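You operate a simulated robot arm through the tools that you are given. There is no shell and no other tool.

The job below is to be done with a simulated robot arm. You get a single attempt, and the scene is never put back.

Task
Empty the jug, then refill it with clean water to the 300 mark.
Fine: pour the dyed water into the trough; fill at the tap and turn it off again; stand the jug on the drying grid. Set down upright: jug.

It is judged by the outcome, as a careful person would: the job done as asked, and still so three seconds after it is handed in. It fails if anything else is knocked over, pushed out of place, dropped, spilled or broken.

Robot
A 7-joint arm with a three-finger gripper, fixed in place. Base frame: the origin is at the foot of the arm, x ahead of it, y to its left, z up. Lengths are in m, angles in degrees, forces in N, time in s.
With the tool pointing down near the work surface it reaches from about 0.1 to 0.88 m from the base axis. Its first joint turns from -166.0 to 166.0 degrees. Payload 2.94 kg.
Tool frame: the origin (TCP) lies between the finger pads and is the grasp point; the fingertips stand 0.03 m ahead of it; z points along the fingers, y is the line along which they close. The gripper opens to 0.132 m. The gripper's body begins 0.107 m behind the TCP.
Orientation is that of the tool frame in the base frame, as a unit quaternion [w, x, y, z]. With the fingers straight down and closing along the base's y, the tool's x points along the base's -x, its y along +y and its z along -z.

Tools
- The arm moves only by the tool drive_tool. Its argument "plan" is a list of rows, each a list of 3 entries, a list of its own where there are three numbers: the shift along the tool's x, y, z in m, then the turn, a rotation vector about the tool's x, y, z in degrees, then the finger opening in m, from 0 to 0.132. In form: [[[dx, dy, dz], [wx, wy, wz], claw], ...]. A call has 1 to 20 rows; each row is the pose to reach, as a shift and turn from the pose commanded when the call began, along the tool's axes at that moment. A row lasts 0.2 s, in which the tool goes at most 0.05 m and 8.6 degrees; a call with a longer step from one row to the next is refused whole, and so is a gripper value outside its range. A pose out of reach is approached as far as the arm can. The call stops where the force on the tool passes 90 N (or 10 N more than at its start, if that is more) or the arm is blocked; 0.2 s more then pass. The fingers move at their own pace and stop on an object; they squeeze with about 37 N. The grip force told is the motor's: it shows also when the fingers shut on nothing. Time passes only in rows, and 0.2 s behind the last, so rows that repeat a pose let the fingers close. It gives the time, the measured TCP pose, the force on the tool (base axes), the opening and the grip force at its end, in the units of the frame above (readings bear some noise), with the torque about the TCP (base axes, N m) and any sound that the robot's microphone picked up.
- Cameras (640 x 400 px; columns grow to the right, rows downward): "scene" is fixed at [0.2205, 0.6505, 1.4926]; the picture's right is [-0.33, -0.94, 0.00], its down [-0.85, 0.30, -0.42] and it looks along [0.40, -0.14, -0.91] (base axes); focal length 214 px, centre (320, 200). "wrist" rides on the gripper at [0.072, 0.003, -0.144] in the tool frame; the picture's right is [-0.04, 1.00, 0.00], its down [-0.88, -0.04, -0.48] and it looks along [-0.47, -0.02, 0.88] (tool axes); focal length 256 px, centre (320, 200). There is no depth. A picture from a camera that has moved, and an enlarged one, comes with that camera's place and axes in the base frame and with its lens.
- capture(camera): a new picture of that camera. No time passes.
- move_column(by): slides the trunk up (or, below 0, down) by that many m; the arm rides with it, the base frame stays. It gives what a move gives, with no picture.
- zoom(camera, box): a new picture of the part [left, top, right, bottom] of that camera's present view, enlarged. No time passes.
- finish_job(): hands the job in; it is judged then, once.

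Places have to be worked out from the pictures, the camera data and where the tool is seen. Open the gripper and draw the arm clear of the work before you hand the job in, unless the task says otherwise.

The tools are called after "Emit:" as name(argument=value, ...) on one line, values as JSON. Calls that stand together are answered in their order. drive_tool: Moves the arm, as the interface text tells. Its arguments: {"type":"object","properties":{"plan":{"type":"array"}},"required":["plan"]} The other tools are called the same way: move_column (by) slides the trunk up or down; capture (camera) takes a picture; zoom (camera, box) takes an enlarged picture of a part of a camera's view; finish_job () hands the job in.

At the start:

```text
clock: 0.0
tcp_pos: [0.4897, 0.377, 1.2047]
orientation: [0.0, -0.001, 1.0, 0.0]
ft_force: [-0.4, -0.6, 0.6]
moment: [0.0, 0.03, 0.01]
width: 0.132
gripper_force: 0.2
trunk travel left (down, up): [-0.375, 0.165]
```

scene: 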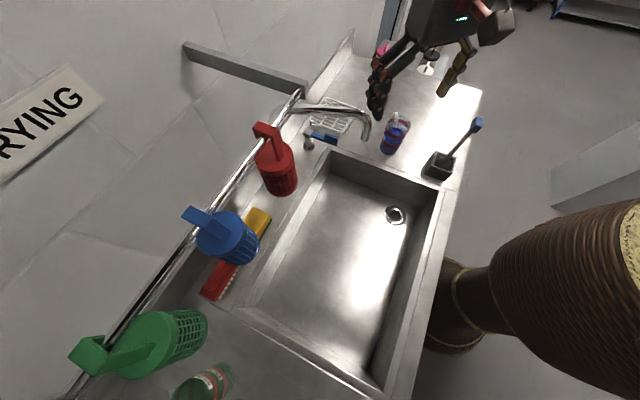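
wrist: 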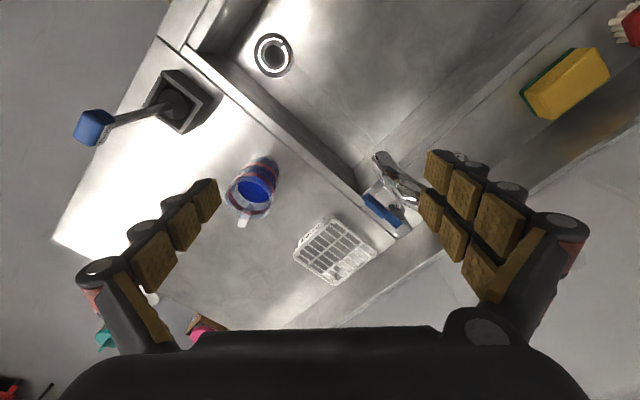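

I start by looking closer at the scene: the jug, tap, drying grid and trough.

Emit:
zoom(camera="scene", box=[280, 60, 440, 160])

Emit:
zoom(camera="wrist", box=[200, 130, 440, 280])

Emit:
zoom(camera="scene", box=[360, 20, 520, 120])

Emit:
zoom(camera="wrist", box=[340, 130, 460, 205])

```text
4.00 times, centred on (360, 110) of scene
camera zoom: at [0.2205, 0.6505, 1.4926], right [-0.33, -0.94, 0.0], down [-0.85, 0.3, -0.42], along [0.4, -0.14, -0.91], focal length 858 px, centre (160, 560)
```

zoom: 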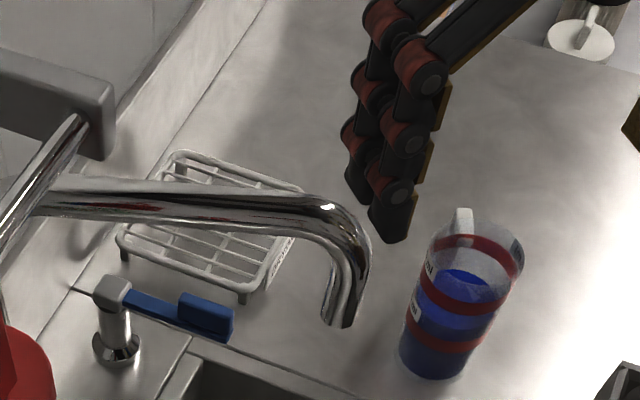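

```text
2.67 times, centred on (320, 205) of wrist
camera zoom: at [0.4178, 0.3802, 1.348], right [0.04, 1.0, 0.0], down [0.88, -0.04, 0.48], along [0.47, -0.02, -0.88], focal length 683 px, centre (320, 187)
```

zoom: 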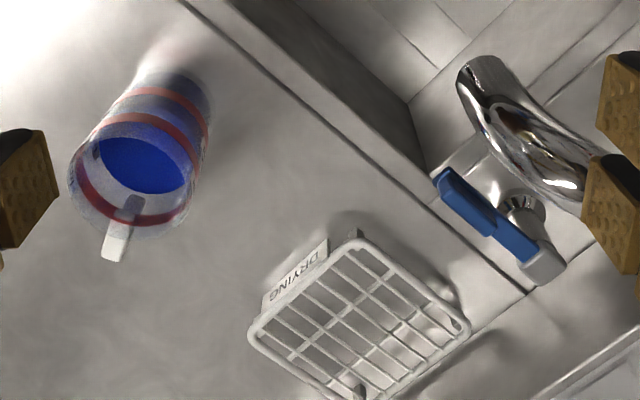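

```text
4.00 times, centred on (440, 70) of scene
camera zoom: at [0.2205, 0.6505, 1.4926], right [-0.33, -0.94, 0.0], down [-0.85, 0.3, -0.42], along [0.4, -0.14, -0.91], focal length 858 px, centre (-160, 720)
```

zoom: 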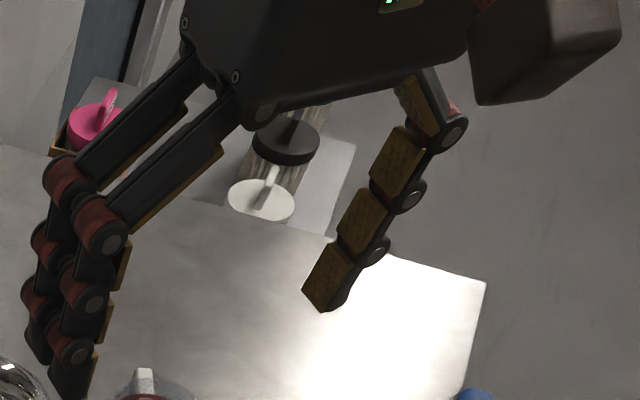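

```text
5.33 times, centred on (400, 168) of wrist
camera zoom: at [0.4178, 0.3802, 1.348], right [0.04, 1.0, 0.0], down [0.88, -0.04, 0.48], along [0.47, -0.02, -0.88], focal length 1365 px, centre (-107, 373)
```

zoom: 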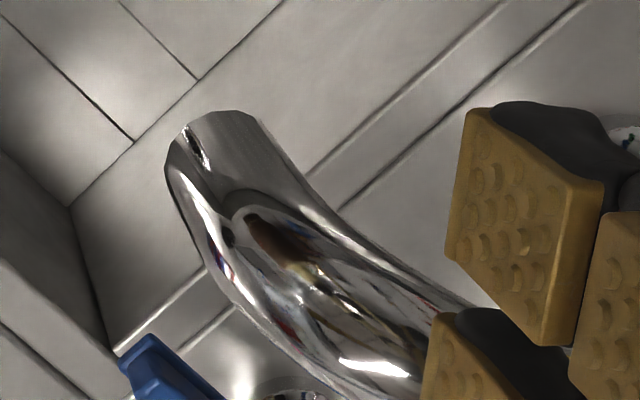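

The jug (about 12 cm tall, red bands, dyed blue) stands near (0.60, 0.265), with the counter at about z 0.87. The spout outlet is near (0.505, 0.44, 1.09) and the blue lever runs from (0.70, 0.525) to (0.62, 0.45). I zoom in for the marks and the lever labels.

Emit:
zoom(camera="scene", box=[372, 105, 420, 160])

Emit:
zoom(camera="wrist", box=[215, 145, 290, 235])

Emit:
zoom(camera="scene", box=[295, 120, 345, 155])

Emit:
zoom(camera="scene", box=[360, 100, 500, 250])

```text
7.27 times, centred on (396, 132) of scene
camera zoom: at [0.2205, 0.6505, 1.4926], right [-0.33, -0.94, 0.0], down [-0.85, 0.3, -0.42], along [0.4, -0.14, -0.91], focal length 1560 px, centre (-233, 691)
```

zoom: 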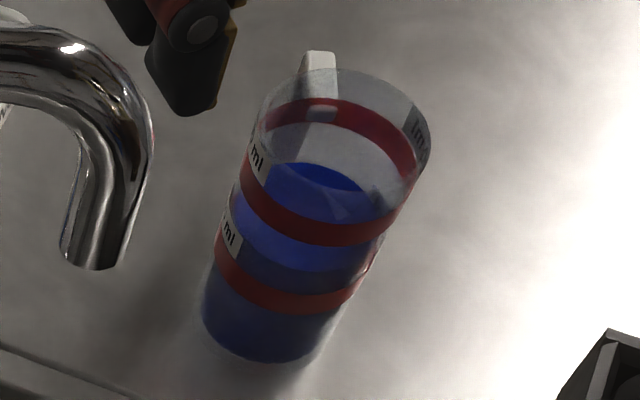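

```text
4.44 times, centred on (252, 190) of wrist
camera zoom: at [0.4178, 0.3802, 1.348], right [0.04, 1.0, 0.0], down [0.88, -0.04, 0.48], along [0.47, -0.02, -0.88], focal length 1138 px, centre (620, 244)
```

zoom: 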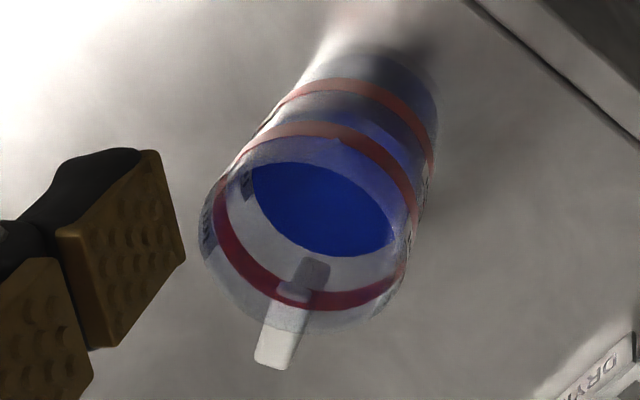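

```text
11.43 times, centred on (320, 138) of scene
camera zoom: at [0.2205, 0.6505, 1.4926], right [-0.33, -0.94, 0.0], down [-0.85, 0.3, -0.42], along [0.4, -0.14, -0.91], focal length 2451 px, centre (320, 914)
```

zoom: 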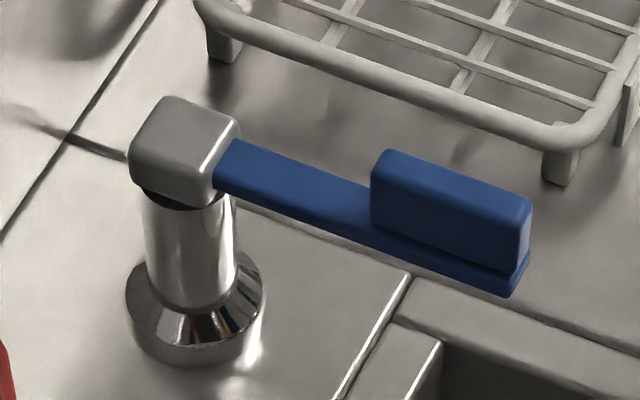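

```text
2.67 times, centred on (430, 175) of scene
camera zoom: at [0.2205, 0.6505, 1.4926], right [-0.33, -0.94, 0.0], down [-0.85, 0.3, -0.42], along [0.4, -0.14, -0.91], focal length 572 px, centre (27, 267)
```

zoom: 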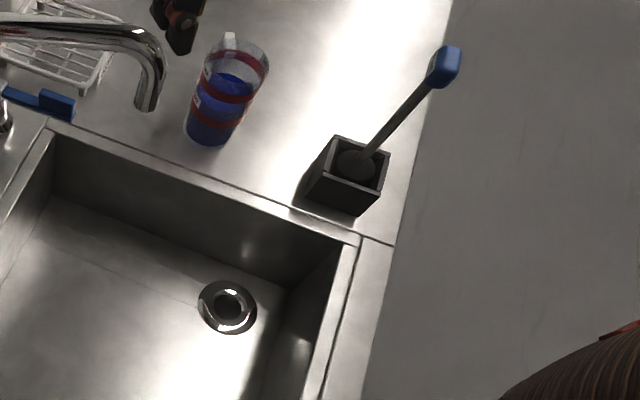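

The three red bands carry "ml" labels, and the lever is a flat blue bar with a block on its end. I back the tool away from the spout, pitch it forward about 34° and look again from nearer.

Emit:
drive_tool(plan=[[[0.02, -0.03, 0], [0, 0, 0], 0.132], [[0.05, -0.06, 0], [0, -5, 0], 0.132], [[0.08, -0.08, 0.01], [0, -12, 0], 0.132], [[0.11, -0.08, 0.02], [0, -20, 0], 0.132], [[0.11, -0.08, 0.04], [0, -28, 0], 0.132], [[0.11, -0.08, 0.05], [0, -34, 0], 0.132]])

Emit:
capture(camera="wrist")

Emit:
capture(camera="scene")

```text
clock: 1.4
tcp_pos: [0.3808, 0.2963, 1.1566]
orientation: [0.294, 0.0, 0.956, 0.0]
ft_force: [-0.1, -0.3, -0.6]
moment: [0.01, 0.03, 0.03]
width: 0.1321
gripper_force: 0.0
trunk travel left (down, up): [-0.375, 0.165]
```

```text
taken
camera wrist: at [0.2401, 0.3001, 1.234], right [0.04, 1.0, 0.03], down [0.46, -0.04, 0.89], along [0.89, -0.02, -0.46], focal length 256 px, centre (320, 200)
```

wrist: 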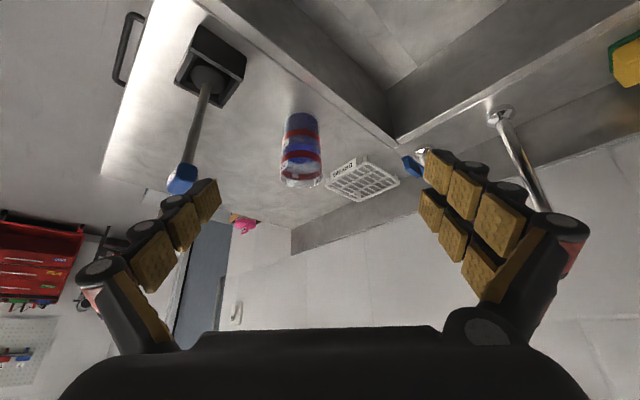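

```text
taken
```

scene: 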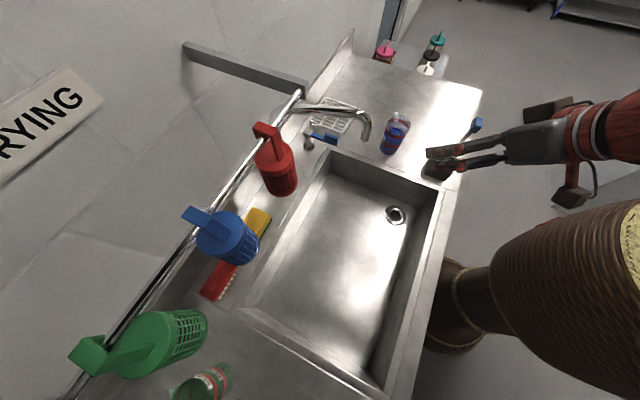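

The move went as planned. Next I zoom in on the jug labels, the lever and the grid.

Emit:
zoom(camera="wrist", box=[265, 100, 345, 200])

Emit:
zoom(camera="wrist", box=[320, 130, 440, 205])

Emit:
zoom(camera="scene", box=[280, 90, 420, 178])

```text
4.00 times, centred on (305, 150) of wrist
camera zoom: at [0.2401, 0.3001, 1.234], right [0.04, 1.0, 0.03], down [0.46, -0.04, 0.89], along [0.89, -0.02, -0.46], focal length 1024 px, centre (380, 400)
```

zoom: 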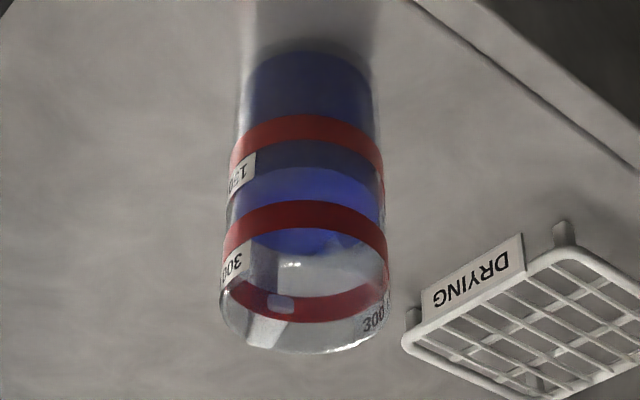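

```text
5.33 times, centred on (380, 168) of wrist
camera zoom: at [0.2401, 0.3001, 1.234], right [0.04, 1.0, 0.03], down [0.46, -0.04, 0.89], along [0.89, -0.02, -0.46], focal length 1365 px, centre (0, 373)
```

zoom: 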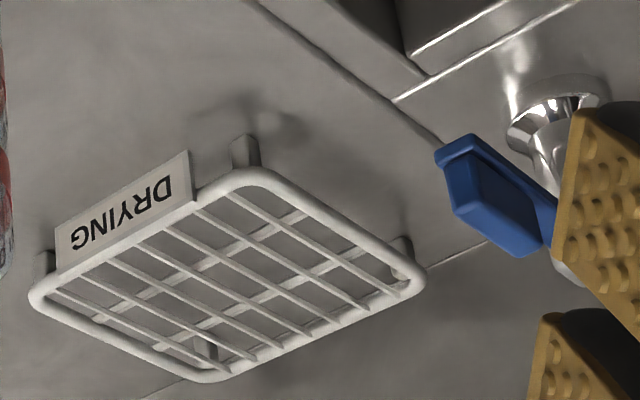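

```text
4.55 times, centred on (350, 134) of scene
camera zoom: at [0.2205, 0.6505, 1.4926], right [-0.33, -0.94, 0.0], down [-0.85, 0.3, -0.42], along [0.4, -0.14, -0.91], focal length 975 px, centre (184, 500)
```

zoom: 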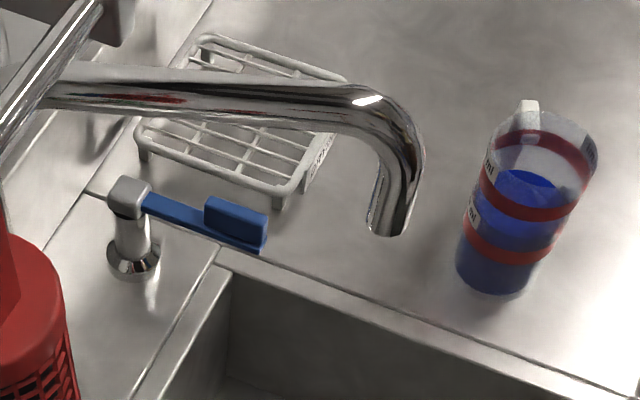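

The marks are 150 (lower band) and 300 (upper band), and the dyed water sits between them. The jug is at about (0.60, 0.262) on a counter at z≈0.87, with its handle pointing away in +x. I pitch the tool to 45° and move to a pre-grasp pose behind and above the jug.

Emit:
drive_tool(plan=[[[-0.006, -0.01, 0.035], [0, -3, 0], 0.132], [[-0.012, -0.02, 0.07], [0, -6, 0], 0.132], [[-0.018, -0.03, 0.105], [0, -9, 0], 0.132], [[-0.0246, -0.035, 0.14], [0, -10.8, 0], 0.132]])

Emit:
capture(camera="wrist")

Emit:
capture(camera="scene")

```text
clock: 2.4
tcp_pos: [0.4774, 0.2608, 1.051]
orientation: [0.381, 0.0, 0.924, 0.0]
ft_force: [-0.3, 0.2, -0.9]
moment: [-0.02, 0.01, 0.0]
width: 0.1318
gripper_force: 0.1
trunk travel left (down, up): [-0.375, 0.165]
```

```text
taken
camera wrist: at [0.3255, 0.2645, 1.1013], right [0.03, 1.0, 0.03], down [0.29, -0.04, 0.96], along [0.96, -0.02, -0.29], focal length 256 px, centre (320, 200)
```

wrist: 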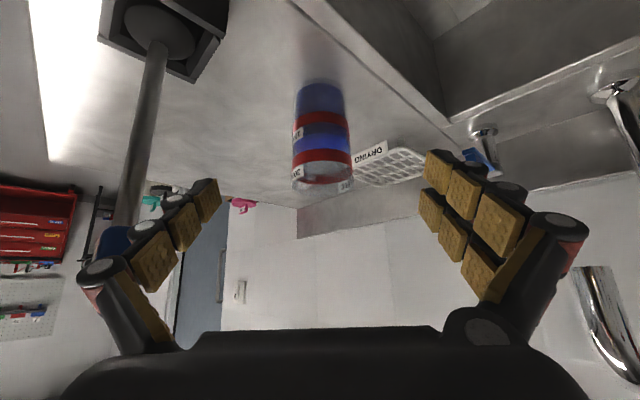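

```text
taken
```

scene: 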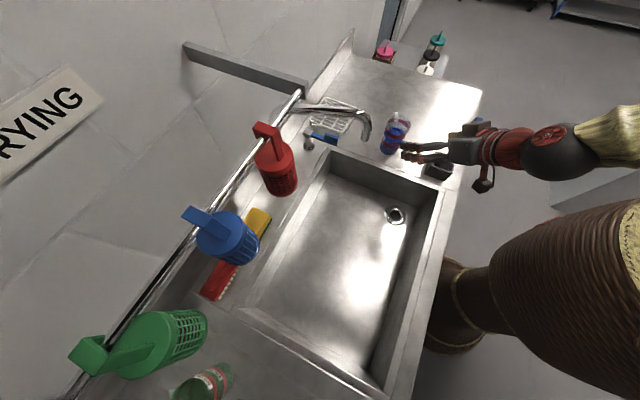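

The brush handle looks close to the gripper's right side, so I check it before going in.

Emit:
zoom(camera="scene", box=[370, 90, 510, 200])

Emit:
zoom(camera="wrist", box=[60, 0, 260, 320])

Emit:
zoom(camera="wrist", box=[270, 60, 440, 220])

```text
3.64 times, centred on (440, 145) of scene
camera zoom: at [0.2205, 0.6505, 1.4926], right [-0.33, -0.94, 0.0], down [-0.85, 0.3, -0.42], along [0.4, -0.14, -0.91], focal length 780 px, centre (-116, 400)
```

zoom: 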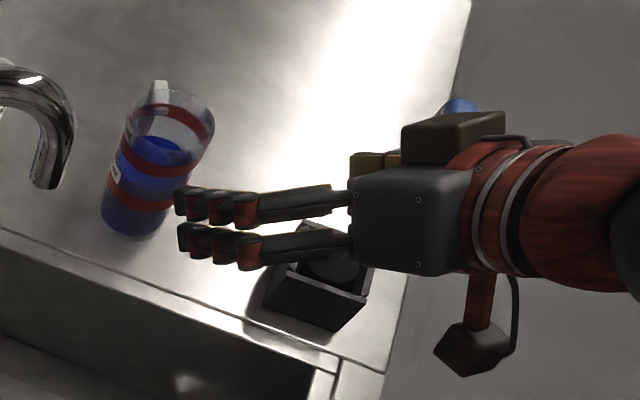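

```text
1.25 times, centred on (160, 160) of wrist
camera zoom: at [0.3255, 0.2645, 1.1013], right [0.03, 1.0, 0.03], down [0.29, -0.04, 0.96], along [0.96, -0.02, -0.29], focal length 320 px, centre (520, 250)
```

zoom: 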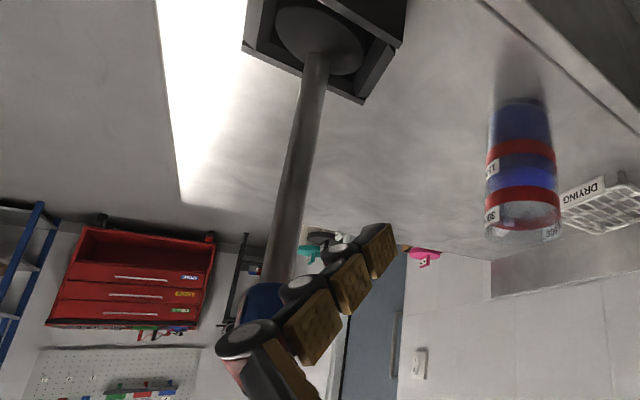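

```text
2.50 times, centred on (355, 140) of wrist
camera zoom: at [0.3255, 0.2645, 1.1013], right [0.03, 1.0, 0.03], down [0.29, -0.04, 0.96], along [0.96, -0.02, -0.29], focal length 640 px, centre (232, 350)
```

zoom: 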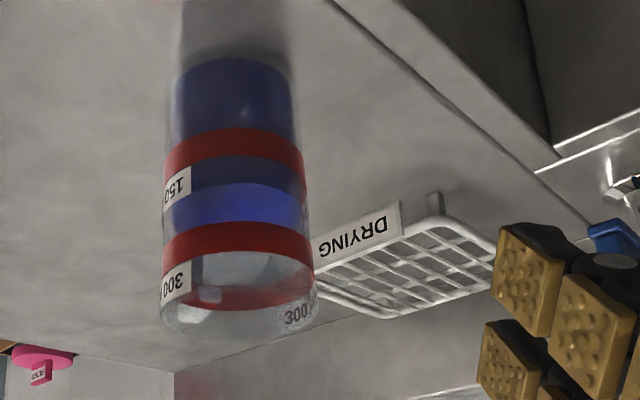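

The brush handle stands near (0.482, 0.13), about 5 cm clear of the hand. I go in along the tool axis to put the grasp point on the jug's axis, 6 cm above the counter.

Emit:
drive_tool(plan=[[[0, 0, 0.04], [0, 0, 0], 0.132], [[-0.001, 0, 0.08], [0, 0, 0], 0.132], [[-0.001, 0, 0.115], [0, 0, 0], 0.132], [[-0.0015, 0, 0.145], [0, 0, 0], 0.132], [[-0.0015, 0, 0.171], [0, 0, 0], 0.132], [[-0.0015, 0, 0.171], [0, 0, 0], 0.132]])

Emit:
capture(camera="wrist")

Emit:
zoom(camera="scene", box=[350, 80, 510, 200])

```text
clock: 3.8
tcp_pos: [0.6008, 0.2606, 0.9314]
orientation: [0.381, 0.0, 0.925, 0.0]
ft_force: [-0.5, 0.8, -0.8]
moment: [0.0, 0.01, 0.04]
width: 0.132
gripper_force: 0.0
trunk travel left (down, up): [-0.375, 0.165]
```

```text
taken
camera wrist: at [0.4484, 0.2647, 0.9823], right [0.03, 1.0, 0.03], down [0.29, -0.04, 0.96], along [0.96, -0.02, -0.29], focal length 256 px, centre (320, 200)
```

wrist: 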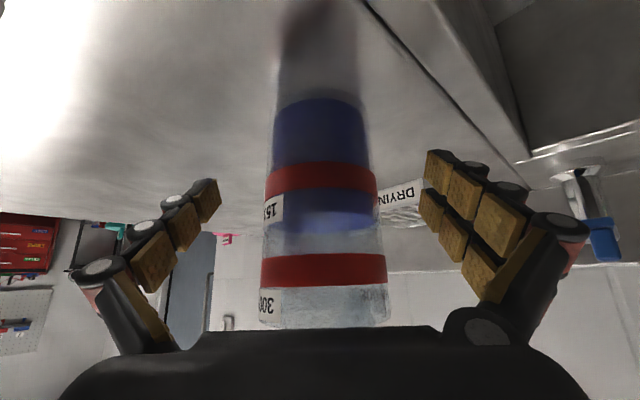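

```text
3.33 times, centred on (430, 140) of scene
camera zoom: at [0.2205, 0.6505, 1.4926], right [-0.33, -0.94, 0.0], down [-0.85, 0.3, -0.42], along [0.4, -0.14, -0.91], focal length 715 px, centre (-47, 400)
```

zoom: 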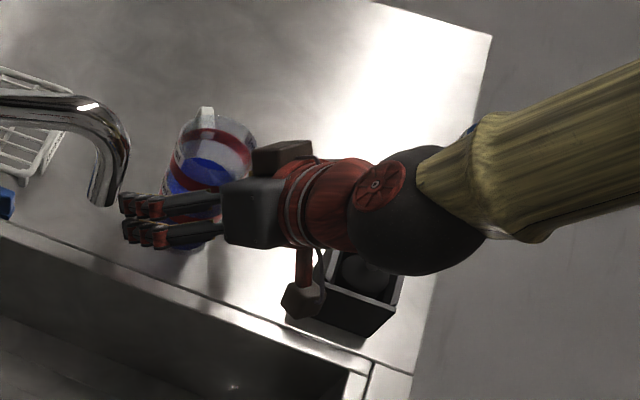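

From all three views the jug's base front edge is at x≈0.588 and its radius is 3.0–3.5 cm. Its axis is therefore near x=0.61, so I move 1 cm further in +x and close the fingers.

Emit:
drive_tool(plan=[[[-0.007, 0, 0.007], [0, 0, 0], 0.132], [[-0.007, 0, 0.007], [0, 0, 0], 0.1], [[-0.007, 0, 0.007], [0, 0, 0], 0.075], [[-0.007, 0, 0.007], [0, 0, 0], 0.05], [[-0.007, 0, 0.007], [0, 0, 0], 0.04], [[-0.007, 0, 0.007], [0, 0, 0], 0.04], [[-0.007, 0, 0.007], [0, 0, 0], 0.04], [[-0.007, 0, 0.007], [0, 0, 0], 0.04]])

Emit:
capture(camera="wrist")

Emit:
zoom(camera="scene", box=[350, 80, 510, 200])

```text
clock: 5.6
tcp_pos: [0.6104, 0.2619, 0.932]
orientation: [0.381, 0.0, 0.925, 0.0]
ft_force: [0.3, 0.4, 0.5]
moment: [-0.02, 0.03, -0.01]
width: 0.0625
gripper_force: 27.7
trunk travel left (down, up): [-0.375, 0.165]
```

```text
taken
camera wrist: at [0.4584, 0.265, 0.9831], right [0.03, 1.0, 0.03], down [0.29, -0.04, 0.96], along [0.96, -0.02, -0.29], focal length 256 px, centre (320, 200)
```

wrist: 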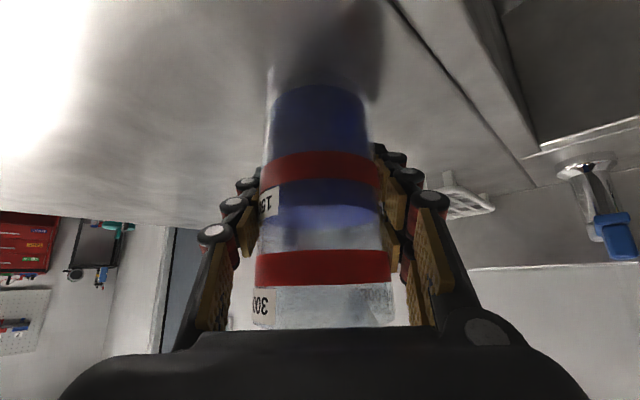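

```text
3.33 times, centred on (430, 140) of scene
camera zoom: at [0.2205, 0.6505, 1.4926], right [-0.33, -0.94, 0.0], down [-0.85, 0.3, -0.42], along [0.4, -0.14, -0.91], focal length 715 px, centre (-47, 400)
```

zoom: 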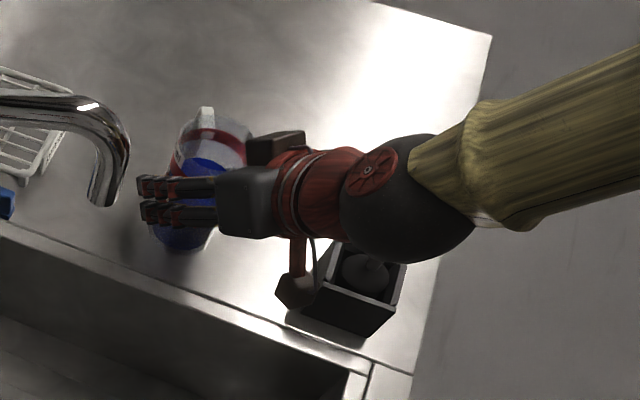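

The jug is gripped (opening 62.5 mm, 28 N). I lift it straight up with the trunk, so the arm keeps its shape and clears the brush.

Emit:
move_column(by=0.13)

Emit:
capture(camera="wrist")

Emit:
capture(camera="scene")

```text
clock: 7.2
tcp_pos: [0.61, 0.2613, 1.0623]
orientation: [0.381, -0.001, 0.925, 0.001]
ft_force: [0.3, 1.0, -3.1]
moment: [0.03, -0.02, 0.01]
width: 0.0618
gripper_force: 36.3
trunk travel left (down, up): [-0.505, 0.035]
```

```text
taken
camera wrist: at [0.4584, 0.265, 1.1126], right [0.03, 1.0, 0.03], down [0.29, -0.04, 0.96], along [0.96, -0.02, -0.29], focal length 256 px, centre (320, 200)
```

wrist: 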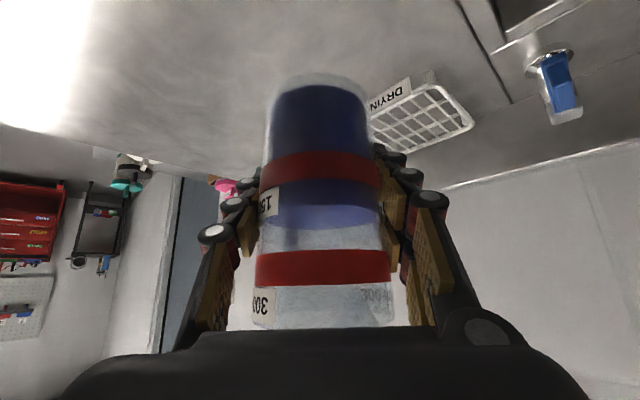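

```text
taken
```

scene: 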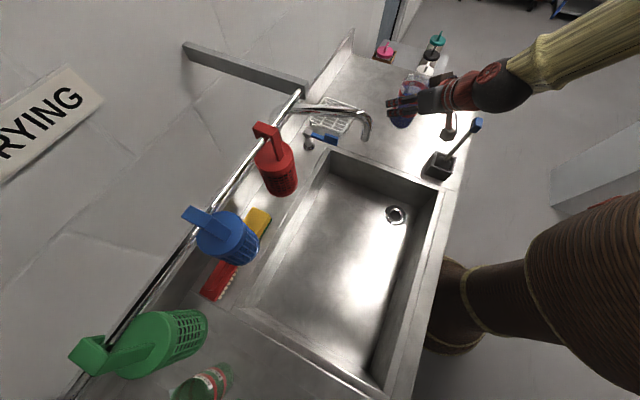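

The jug is held at z≈1.06 and the brush is untouched. I carry it back and left over the trough, well short of the spout, and yaw the tool to about 45° so it faces the trough's back wall.

Emit:
drive_tool(plan=[[[0.0106, 0, -0.0106], [0, 0, 0], 0.04], [[0.032, 0, -0.0317], [0, 0, 0], 0.04], [[0.0568, 0, -0.0564], [0, 0, 0], 0.04], [[0.0816, 0, -0.081], [0, 0, 0], 0.04], [[0.1064, 0.01, -0.1057], [-3.17, 0, -3.19], 0.04], [[0.1242, 0.025, -0.1233], [-6.34, 0, -6.39], 0.04], [[0.1384, 0.045, -0.1374], [-9.51, 0, -9.58], 0.04], [[0.149, 0.07, -0.148], [-12.68, 0, -12.77], 0.04], [[0.1561, 0.1, -0.155], [-15.85, 0, -15.97], 0.04], [[0.1611, 0.13, -0.16], [-19.02, 0, -19.16], 0.04], [[0.1632, 0.16, -0.1621], [-22.19, 0, -22.35], 0.04], [[0.1632, 0.185, -0.1621], [-25.37, 0, -25.55], 0.04], [[0.1632, 0.2, -0.1621], [-28.54, 0, -28.74], 0.04], [[0.1632, 0.209, -0.1621], [-31.71, 0, -31.93], 0.04]])

Emit:
capture(camera="wrist")

Emit:
capture(camera="scene")

```text
clock: 10.2
tcp_pos: [0.3801, 0.4726, 1.0624]
orientation: [0.351, -0.354, 0.855, 0.146]
ft_force: [0.7, -0.2, -2.5]
moment: [0.01, 0.02, -0.03]
width: 0.062
gripper_force: 36.7
trunk travel left (down, up): [-0.505, 0.035]
```

```text
taken
camera wrist: at [0.2706, 0.3667, 1.1137], right [-0.69, 0.73, 0.03], down [0.23, 0.18, 0.96], along [0.69, 0.66, -0.29], focal length 256 px, centre (320, 200)
```

wrist: 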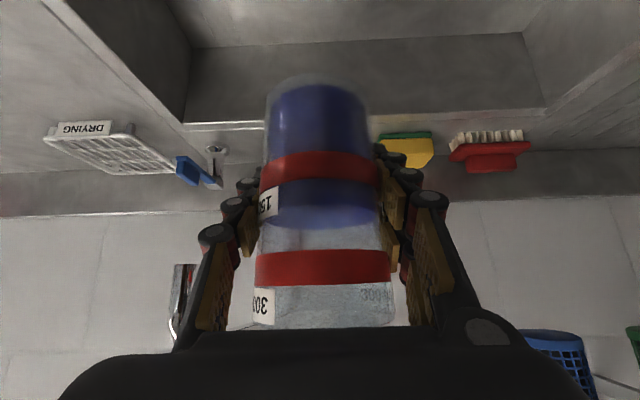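

```text
taken
```

scene: 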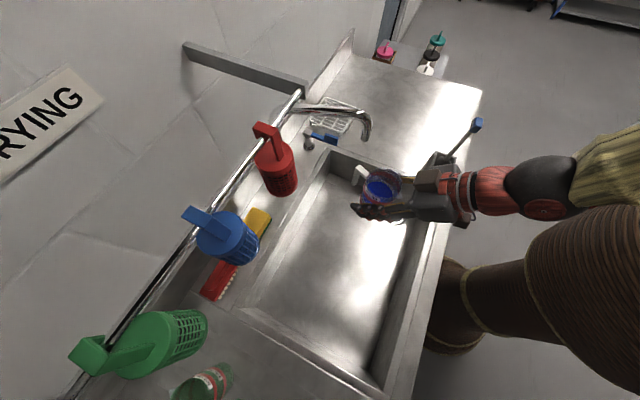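

The jug is over the trough at (0.38, 0.47). I pitch the tool up to horizontal first, which tilts the jug back about 45° with the water still inside, before rolling it to pour.

Emit:
drive_tool(plan=[[[0, 0, 0], [0, -5, 0], 0.04], [[0, 0, 0], [0, -11, 0], 0.04], [[0, 0, 0], [0, -17, 0], 0.04], [[0, 0, 0], [0, -23, 0], 0.04], [[0, 0, 0], [0, -29, 0], 0.04], [[0, 0, 0], [0, -34, 0], 0.04], [[0, 0, 0], [0, -37, 0], 0.04]])

Emit:
capture(camera="scene")

Emit:
capture(camera="wrist")

```text
clock: 11.8
tcp_pos: [0.401, 0.4943, 1.0706]
orientation: [0.615, -0.319, 0.688, 0.217]
ft_force: [0.4, 0.6, -2.2]
moment: [0.04, 0.0, 0.01]
width: 0.0616
gripper_force: 37.0
out of reach, approached as far as the arm can: row 2, 3, 4, 5, 6, 7
trunk travel left (down, up): [-0.505, 0.035]
```

```text
taken
```

scene: 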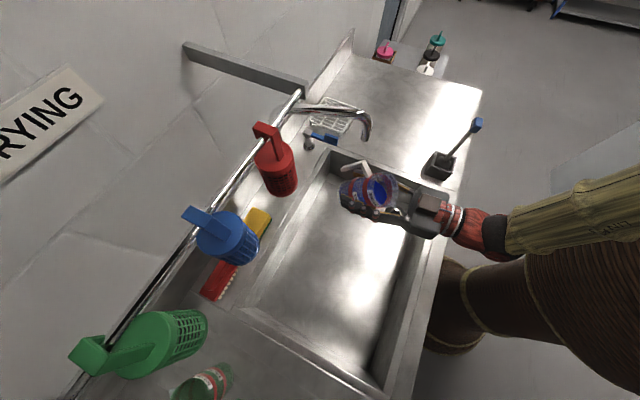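

```text
taken
camera wrist: at [0.2936, 0.3854, 1.0214], right [-0.7, 0.71, -0.05], down [-0.27, -0.2, 0.94], along [0.66, 0.67, 0.34], focal length 256 px, centre (320, 200)
```

wrist: 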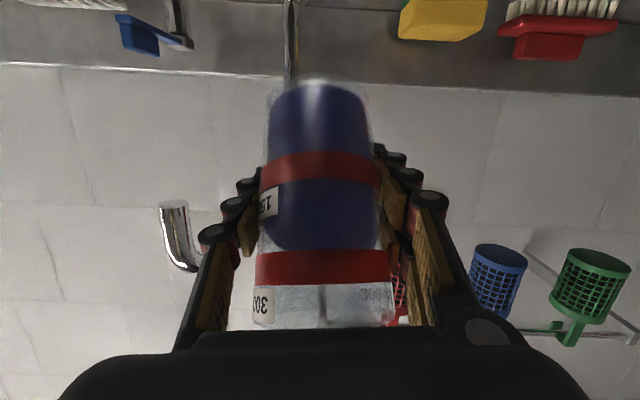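

The arm can't keep the horizontal tool this close in, so the tool drifted outward to (0.40, 0.494). The jug's water is still inside. I move further out, toward (0.44, 0.55), where the pose is reachable and still over the trough.

Emit:
drive_tool(plan=[[[-0.004, 0.003, 0.024], [0, 0, 0], 0.04], [[-0.008, 0.006, 0.05], [0, 0, 0], 0.04], [[-0.012, 0.009, 0.075], [0, 0, 0], 0.04], [[-0.016, 0.012, 0.0964], [0, 0, 0], 0.04], [[-0.016, 0.012, 0.0964], [0, 0, 0], 0.04]])

Emit:
capture(camera="scene")

```text
clock: 13.0
tcp_pos: [0.458, 0.5717, 1.0702]
orientation: [0.614, -0.318, 0.689, 0.215]
ft_force: [-0.2, 0.4, -2.2]
moment: [0.02, 0.0, 0.0]
width: 0.0622
gripper_force: 36.2
out of reach, approached as far as the arm can: row 2, 3
trunk travel left (down, up): [-0.505, 0.035]
```

```text
taken
```

scene: 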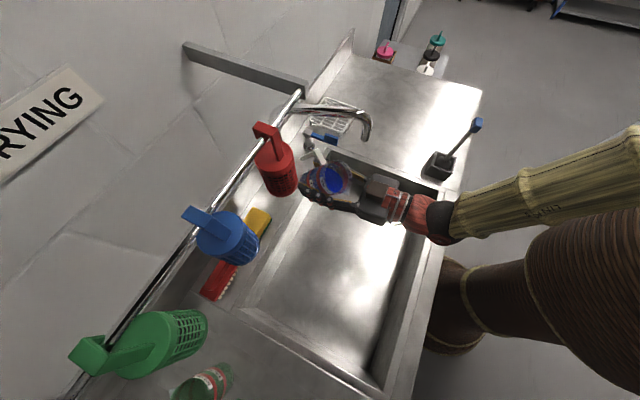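

The tool is now level enough at (0.458, 0.572), and the jug sits near the red canister in the picture. I check the clearance before rolling.

Emit:
zoom(camera="scene", box=[240, 100, 440, 225])

Emit:
capture(camera="wrist")

```text
3.20 times, centred on (340, 162) of scene
camera zoom: at [0.2205, 0.6505, 1.4926], right [-0.33, -0.94, 0.0], down [-0.85, 0.3, -0.42], along [0.4, -0.14, -0.91], focal length 686 px, centre (256, 320)
```

zoom: 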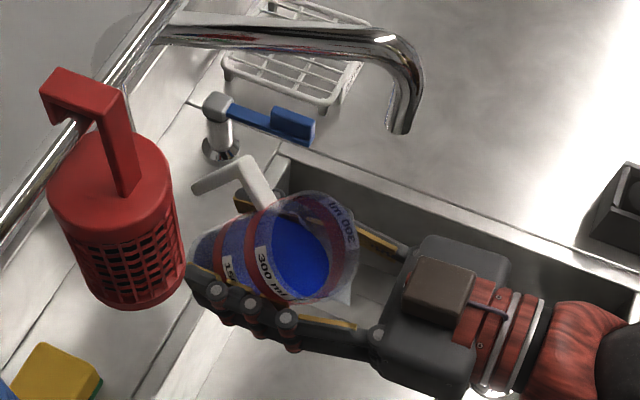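

```text
taken
camera wrist: at [0.3518, 0.4624, 1.02], right [-0.7, 0.71, -0.05], down [-0.27, -0.2, 0.94], along [0.66, 0.67, 0.34], focal length 256 px, centre (320, 200)
```

wrist: 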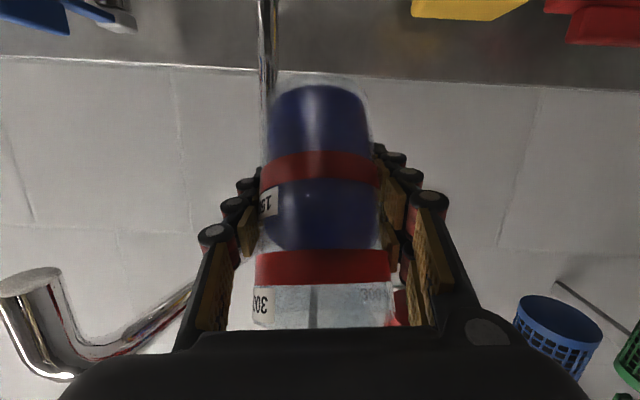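

The hanging canister and baskets sit at about z 1.15–1.2, above and ahead of the jug, so rolling here could brush them. I lower the trunk 9 cm so the whole pour happens below both the canister and the spout outlet.

Emit:
move_column(by=-0.09)

Emit:
capture(camera="scene")

Emit:
capture(camera="wrist")

```text
clock: 14.2
tcp_pos: [0.458, 0.5714, 0.98]
orientation: [0.615, -0.317, 0.689, 0.215]
ft_force: [0.6, 0.5, -2.7]
moment: [0.01, 0.0, -0.02]
width: 0.0615
gripper_force: 36.8
trunk travel left (down, up): [-0.415, 0.125]
```

```text
taken
```

scene: 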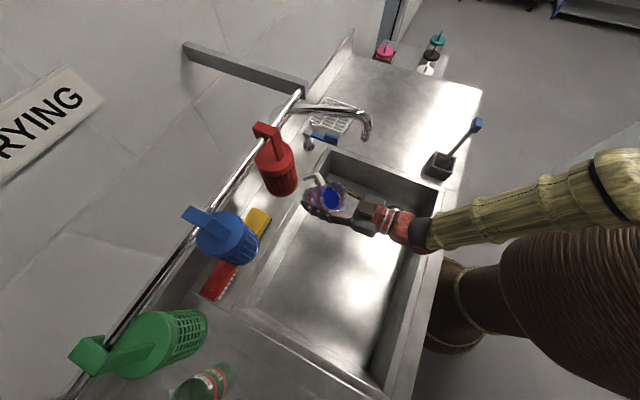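

```text
taken
camera wrist: at [0.3518, 0.4625, 0.9304], right [-0.7, 0.71, -0.05], down [-0.27, -0.2, 0.94], along [0.66, 0.67, 0.34], focal length 256 px, centre (320, 200)
```

wrist: 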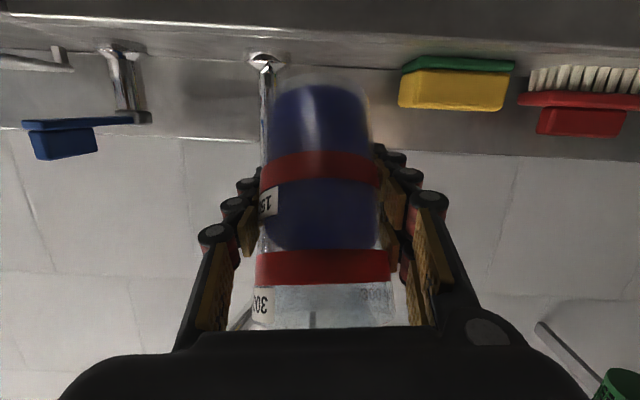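

Everything now lies below the spout and canisters. I roll the jug slowly to the left, with the rim toward the trough's length, to pour the dyed water out.

Emit:
drive_tool(plan=[[[0, 0, 0], [0, 0, -5], 0.04], [[0, 0, 0], [0, 0, -10], 0.04], [[0, 0, 0], [0, 0, -15], 0.04], [[0, 0, 0], [0, 0, -20], 0.04], [[0, 0, 0], [0, 0, -25], 0.04], [[0, 0, 0], [0, 0, -30], 0.04], [[0, 0, 0], [0, 0, -35], 0.04], [[0, 0, 0], [0, 0, -40], 0.04], [[0, 0, 0], [0, 0, -45], 0.04], [[0, 0, 0], [0, 0, -50], 0.04]])

Emit:
capture(camera="scene")

Emit:
capture(camera="wrist")

```text
clock: 16.4
tcp_pos: [0.4573, 0.5712, 0.9797]
orientation: [0.648, -0.579, 0.489, -0.065]
ft_force: [-0.3, -0.1, -3.3]
moment: [0.02, -0.02, -0.02]
width: 0.0615
gripper_force: 36.5
trunk travel left (down, up): [-0.415, 0.125]
```

```text
taken
```

scene: 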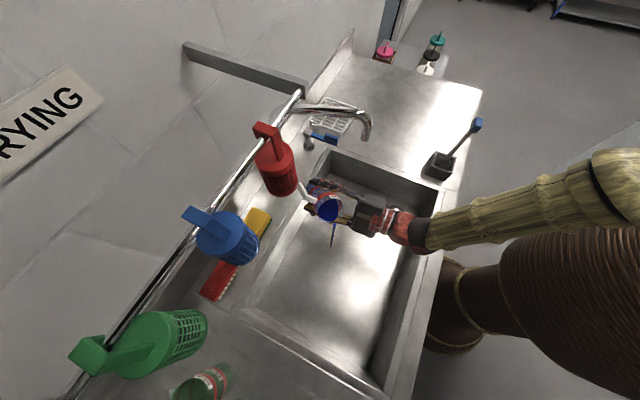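

```text
taken
camera wrist: at [0.3921, 0.427, 0.9583], right [-0.5, 0.35, -0.79], down [-0.77, 0.23, 0.59], along [0.39, 0.91, 0.15], focal length 256 px, centre (320, 200)
```

wrist: 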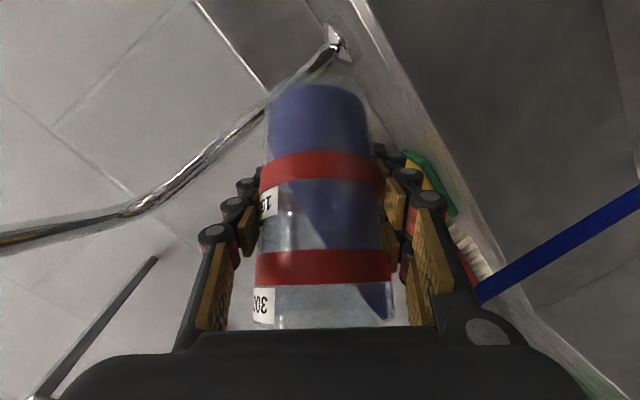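

A thin blue stream is falling into the trough as intended. I keep rolling.

Emit:
drive_tool(plan=[[[0, 0, 0], [0, 0, -4], 0.04], [[0, 0, 0], [0, 0, -8], 0.04], [[0, 0, 0], [0, 0, -12], 0.04], [[0, 0, 0], [0, 0, -16], 0.04], [[0, 0, 0], [0, 0, -20], 0.04], [[0, 0, 0], [0, 0, -24], 0.04], [[0, 0, 0], [0, 0, -28], 0.04], [[0, 0, 0], [0, 0, -32], 0.04], [[0, 0, 0], [0, 0, -36], 0.04], [[0, 0, 0], [0, 0, -40], 0.04], [[0, 0, 0], [0, 0, -44], 0.04], [[0, 0, 0], [0, 0, -48], 0.04], [[0, 0, 0], [0, 0, -52], 0.04], [[0, 0, 0], [0, 0, -56], 0.04], [[0, 0, 0], [0, 0, -60], 0.04]])

Emit:
capture(camera="scene")

Emit:
capture(camera="wrist")

```text
clock: 19.6
tcp_pos: [0.4587, 0.5706, 0.9803]
orientation: [-0.529, 0.747, -0.134, 0.381]
ft_force: [-0.5, 0.7, -1.3]
moment: [0.03, 0.02, 0.02]
width: 0.0619
gripper_force: 37.5
trunk travel left (down, up): [-0.415, 0.125]
```

```text
taken
```

scene: 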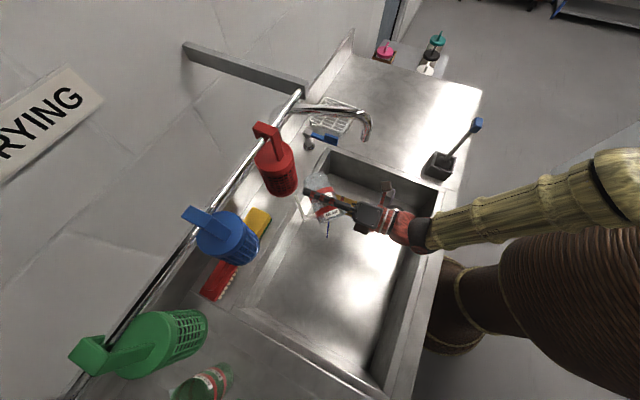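

```text
taken
camera wrist: at [0.4066, 0.4278, 1.0297], right [0.17, -0.38, -0.91], down [-0.94, 0.22, -0.27], along [0.3, 0.9, -0.32], focal length 256 px, centre (320, 200)
```

wrist: 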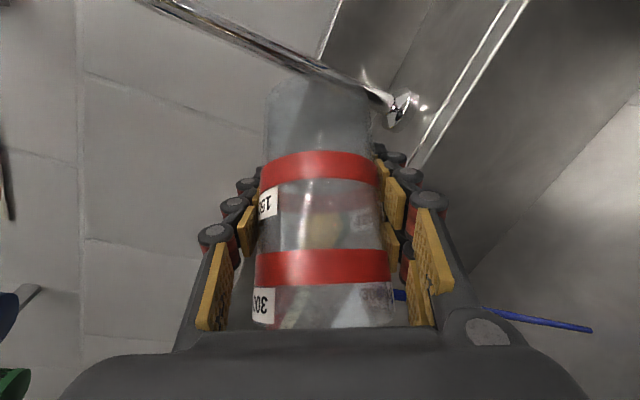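

The jug is nearly empty. I roll further and hold to let the last drops run out.

Emit:
drive_tool(plan=[[[0, 0, 0], [0, 0, -6], 0.04], [[0, 0, 0], [0, 0, -12], 0.04], [[0, 0, 0], [0, 0, -18], 0.04], [[0, 0, 0], [0, 0, -24], 0.04], [[0, 0, 0], [0, 0, -30], 0.04], [[0, 0, 0], [0, 0, -36], 0.04], [[0, 0, 0], [0, 0, -36], 0.04], [[0, 0, 0], [0, 0, -36], 0.04], [[0, 0, 0], [0, 0, -36], 0.04], [[0, 0, 0], [0, 0, -36], 0.04], [[0, 0, 0], [0, 0, -36], 0.04], [[0, 0, 0], [0, 0, -36], 0.04], [[0, 0, 0], [0, 0, -36], 0.04], [[0, 0, 0], [0, 0, -36], 0.04]])

Emit:
zoom(camera="scene", box=[240, 130, 440, 280])

Emit:
capture(camera="wrist")

```text
clock: 22.6
tcp_pos: [0.4581, 0.5705, 0.9803]
orientation: [-0.386, 0.752, 0.102, 0.525]
ft_force: [0.7, 0.8, -1.2]
moment: [-0.02, -0.02, -0.02]
width: 0.0618
gripper_force: 37.1
trunk travel left (down, up): [-0.415, 0.125]
```

```text
2.67 times, centred on (340, 205) of scene
camera zoom: at [0.2205, 0.6505, 1.4926], right [-0.33, -0.94, 0.0], down [-0.85, 0.3, -0.42], along [0.4, -0.14, -0.91], focal length 572 px, centre (267, 187)
```

zoom: 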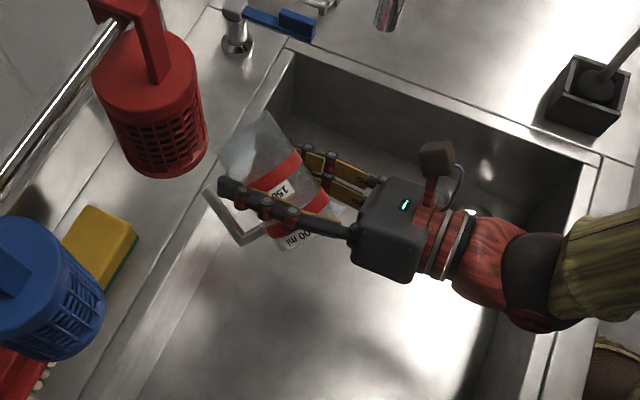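

```text
taken
camera wrist: at [0.3896, 0.4522, 1.0632], right [0.54, -0.67, -0.51], down [-0.74, -0.08, -0.67], along [0.41, 0.74, -0.54], focal length 256 px, centre (320, 200)
```

wrist: 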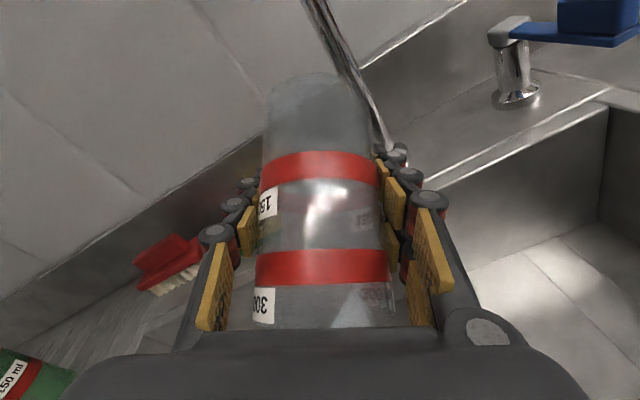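

The jug is empty. I look at the lever from here, then roll the jug back upright.

Emit:
zoom(camera="wrist", box=[440, 0, 640, 125])

Emit:
drive_tool(plan=[[[0, 0, 0], [0, 0, 8.1], 0.04], [[0, 0, 0], [0, 0, 16.2], 0.04], [[0, 0, 0], [0, 0, 24.3], 0.04], [[0, 0, 0], [0, 0, 32.4], 0.04], [[0, 0, 0], [0, 0, 40.5], 0.04], [[0, 0, 0], [0, 0, 48.6], 0.04], [[0, 0, 0], [0, 0, 56.7], 0.04], [[0, 0, 0], [0, 0, 64.8], 0.04], [[0, 0, 0], [0, 0, 72.9], 0.04], [[0, 0, 0], [0, 0, 81], 0.04], [[0, 0, 0], [0, 0, 89.1], 0.04], [[0, 0, 0], [0, 0, 97.2], 0.04], [[0, 0, 0], [0, 0, 105.3], 0.04], [[0, 0, 0], [0, 0, 113.4], 0.04], [[0, 0, 0], [0, 0, 121.5], 0.04], [[0, 0, 0], [0, 0, 129.6], 0.04], [[0, 0, 0], [0, 0, 137.7], 0.04], [[0, 0, 0], [0, 0, 146], 0.04]])

Emit:
capture(camera="wrist")

```text
3.20 times, centred on (540, 62) of wrist
camera zoom: at [0.3896, 0.4522, 1.0632], right [0.54, -0.67, -0.51], down [-0.74, -0.08, -0.67], along [0.41, 0.74, -0.54], focal length 819 px, centre (-384, 640)
```

zoom: 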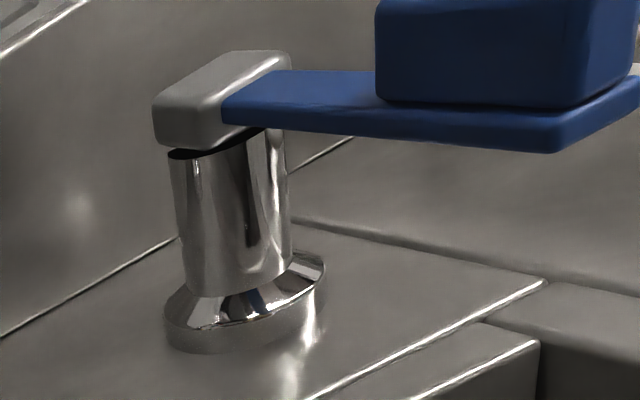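

```text
clock: 26.4
tcp_pos: [0.4596, 0.5717, 0.9804]
orientation: [0.615, -0.317, 0.689, 0.216]
ft_force: [0.3, -0.1, -0.4]
moment: [0.03, 0.01, 0.03]
width: 0.0614
gripper_force: 36.9
trunk travel left (down, up): [-0.415, 0.125]
```

```text
taken
camera wrist: at [0.3519, 0.4627, 0.9303], right [-0.7, 0.71, -0.05], down [-0.27, -0.2, 0.94], along [0.66, 0.67, 0.34], focal length 256 px, centre (320, 200)
```

wrist: 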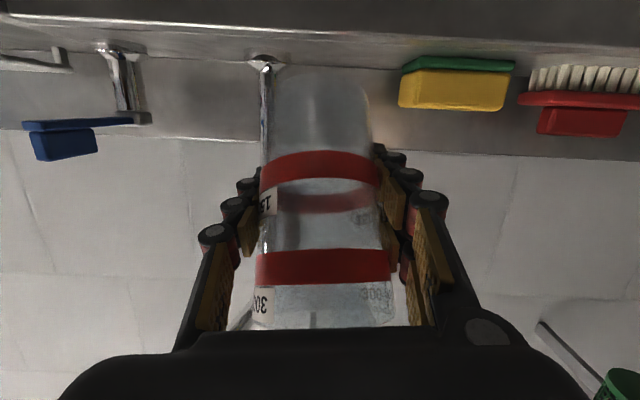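

The jug is clear and upright-back again, and the spout outlet triangulates consistently to (0.506, 0.438, 1.095). I pitch the jug upright while backing off and moving right, to just in front of the spout line.

Emit:
drive_tool(plan=[[[0.002, 0, -0.035], [0, 7, 0], 0.04], [[0.004, 0, -0.07], [0, 14, 0], 0.04], [[0.006, 0, -0.1], [0, 21, 0], 0.04], [[0.008, -0.03, -0.12], [0, 28, 0], 0.04], [[0.0105, -0.065, -0.126], [0, 34, 0], 0.04], [[0.0105, -0.1, -0.126], [0, 37, 0], 0.04], [[0.0105, -0.1227, -0.126], [0, 37, 0], 0.04], [[0.0105, -0.1227, -0.126], [0, 37, 0], 0.04]])

Emit:
capture(camera="scene")

Emit:
capture(camera="wrist")

```text
clock: 28.2
tcp_pos: [0.4504, 0.4031, 1.0031]
orientation: [0.366, -0.368, 0.849, 0.098]
ft_force: [-0.3, -0.2, -0.6]
moment: [0.01, 0.02, -0.01]
width: 0.0619
gripper_force: 37.2
out of reach, approached as far as the arm can: row 7, 8
trunk travel left (down, up): [-0.415, 0.125]
```

```text
taken
```

scene: 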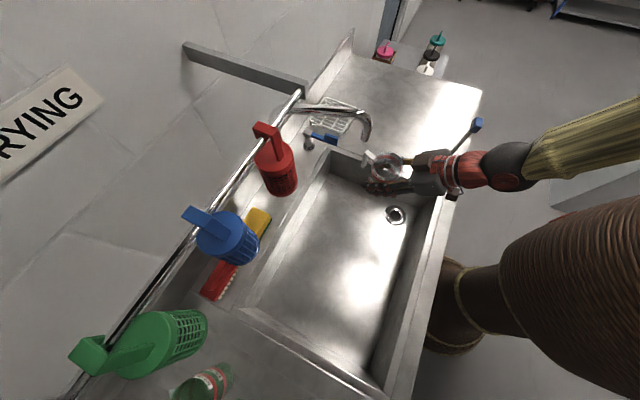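

```text
taken
camera wrist: at [0.337, 0.3035, 1.0544], right [-0.68, 0.73, -0.07], down [0.17, 0.25, 0.95], along [0.72, 0.63, -0.3], focal length 256 px, centre (320, 200)
```

wrist: 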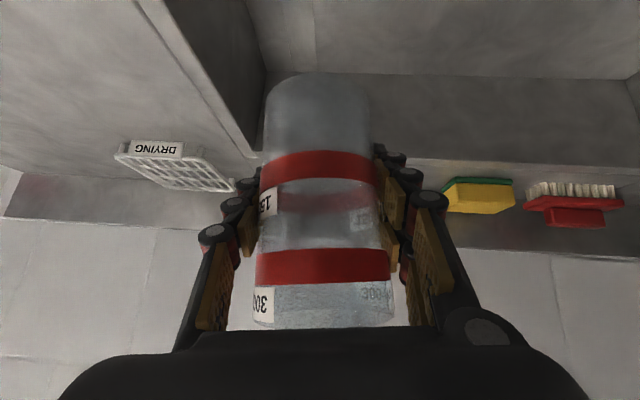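

The jug came back with about 6° of sideways roll error (tool y tilts down on the left). I correct that so the jug is upright.

Emit:
drive_tool(plan=[[[0, 0, 0.004], [-2.1, -0.3, 2.1], 0.04], [[0, 0, 0.008], [-4.15, -0.61, 4.12], 0.04], [[0, 0, 0.008], [-4.15, -0.61, 4.12], 0.04]])

Emit:
capture(camera="wrist")

Emit:
zoom(camera="scene", box=[320, 80, 520, 230])

```text
clock: 29.0
tcp_pos: [0.4446, 0.4188, 1.0033]
orientation: [0.359, -0.356, 0.855, 0.113]
ft_force: [0.6, -0.7, -1.1]
moment: [-0.02, 0.01, 0.01]
width: 0.0617
gripper_force: 36.9
out of reach, approached as far as the arm can: row 1, 2, 3
trunk travel left (down, up): [-0.415, 0.125]
```

```text
taken
camera wrist: at [0.3314, 0.319, 1.0556], right [-0.67, 0.74, -0.03], down [0.2, 0.22, 0.95], along [0.72, 0.63, -0.3], focal length 256 px, centre (320, 200)
```

wrist: 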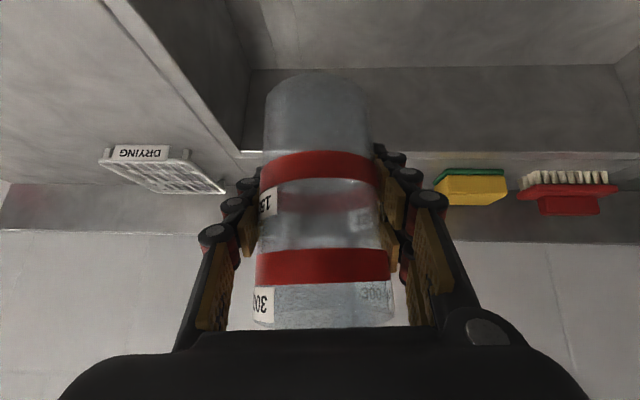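

```text
2.67 times, centred on (420, 155) of scene
camera zoom: at [0.2205, 0.6505, 1.4926], right [-0.33, -0.94, 0.0], down [-0.85, 0.3, -0.42], along [0.4, -0.14, -0.91], focal length 572 px, centre (53, 320)
```

zoom: 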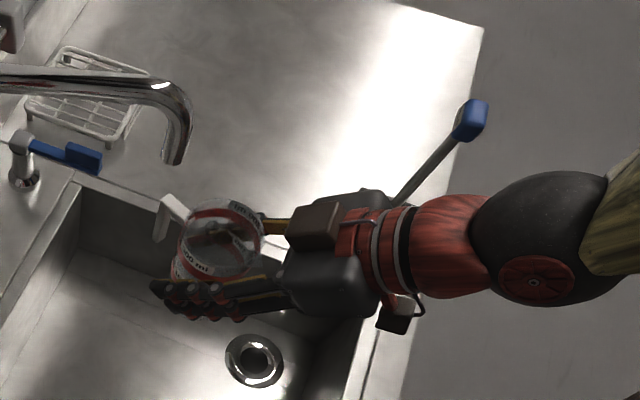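

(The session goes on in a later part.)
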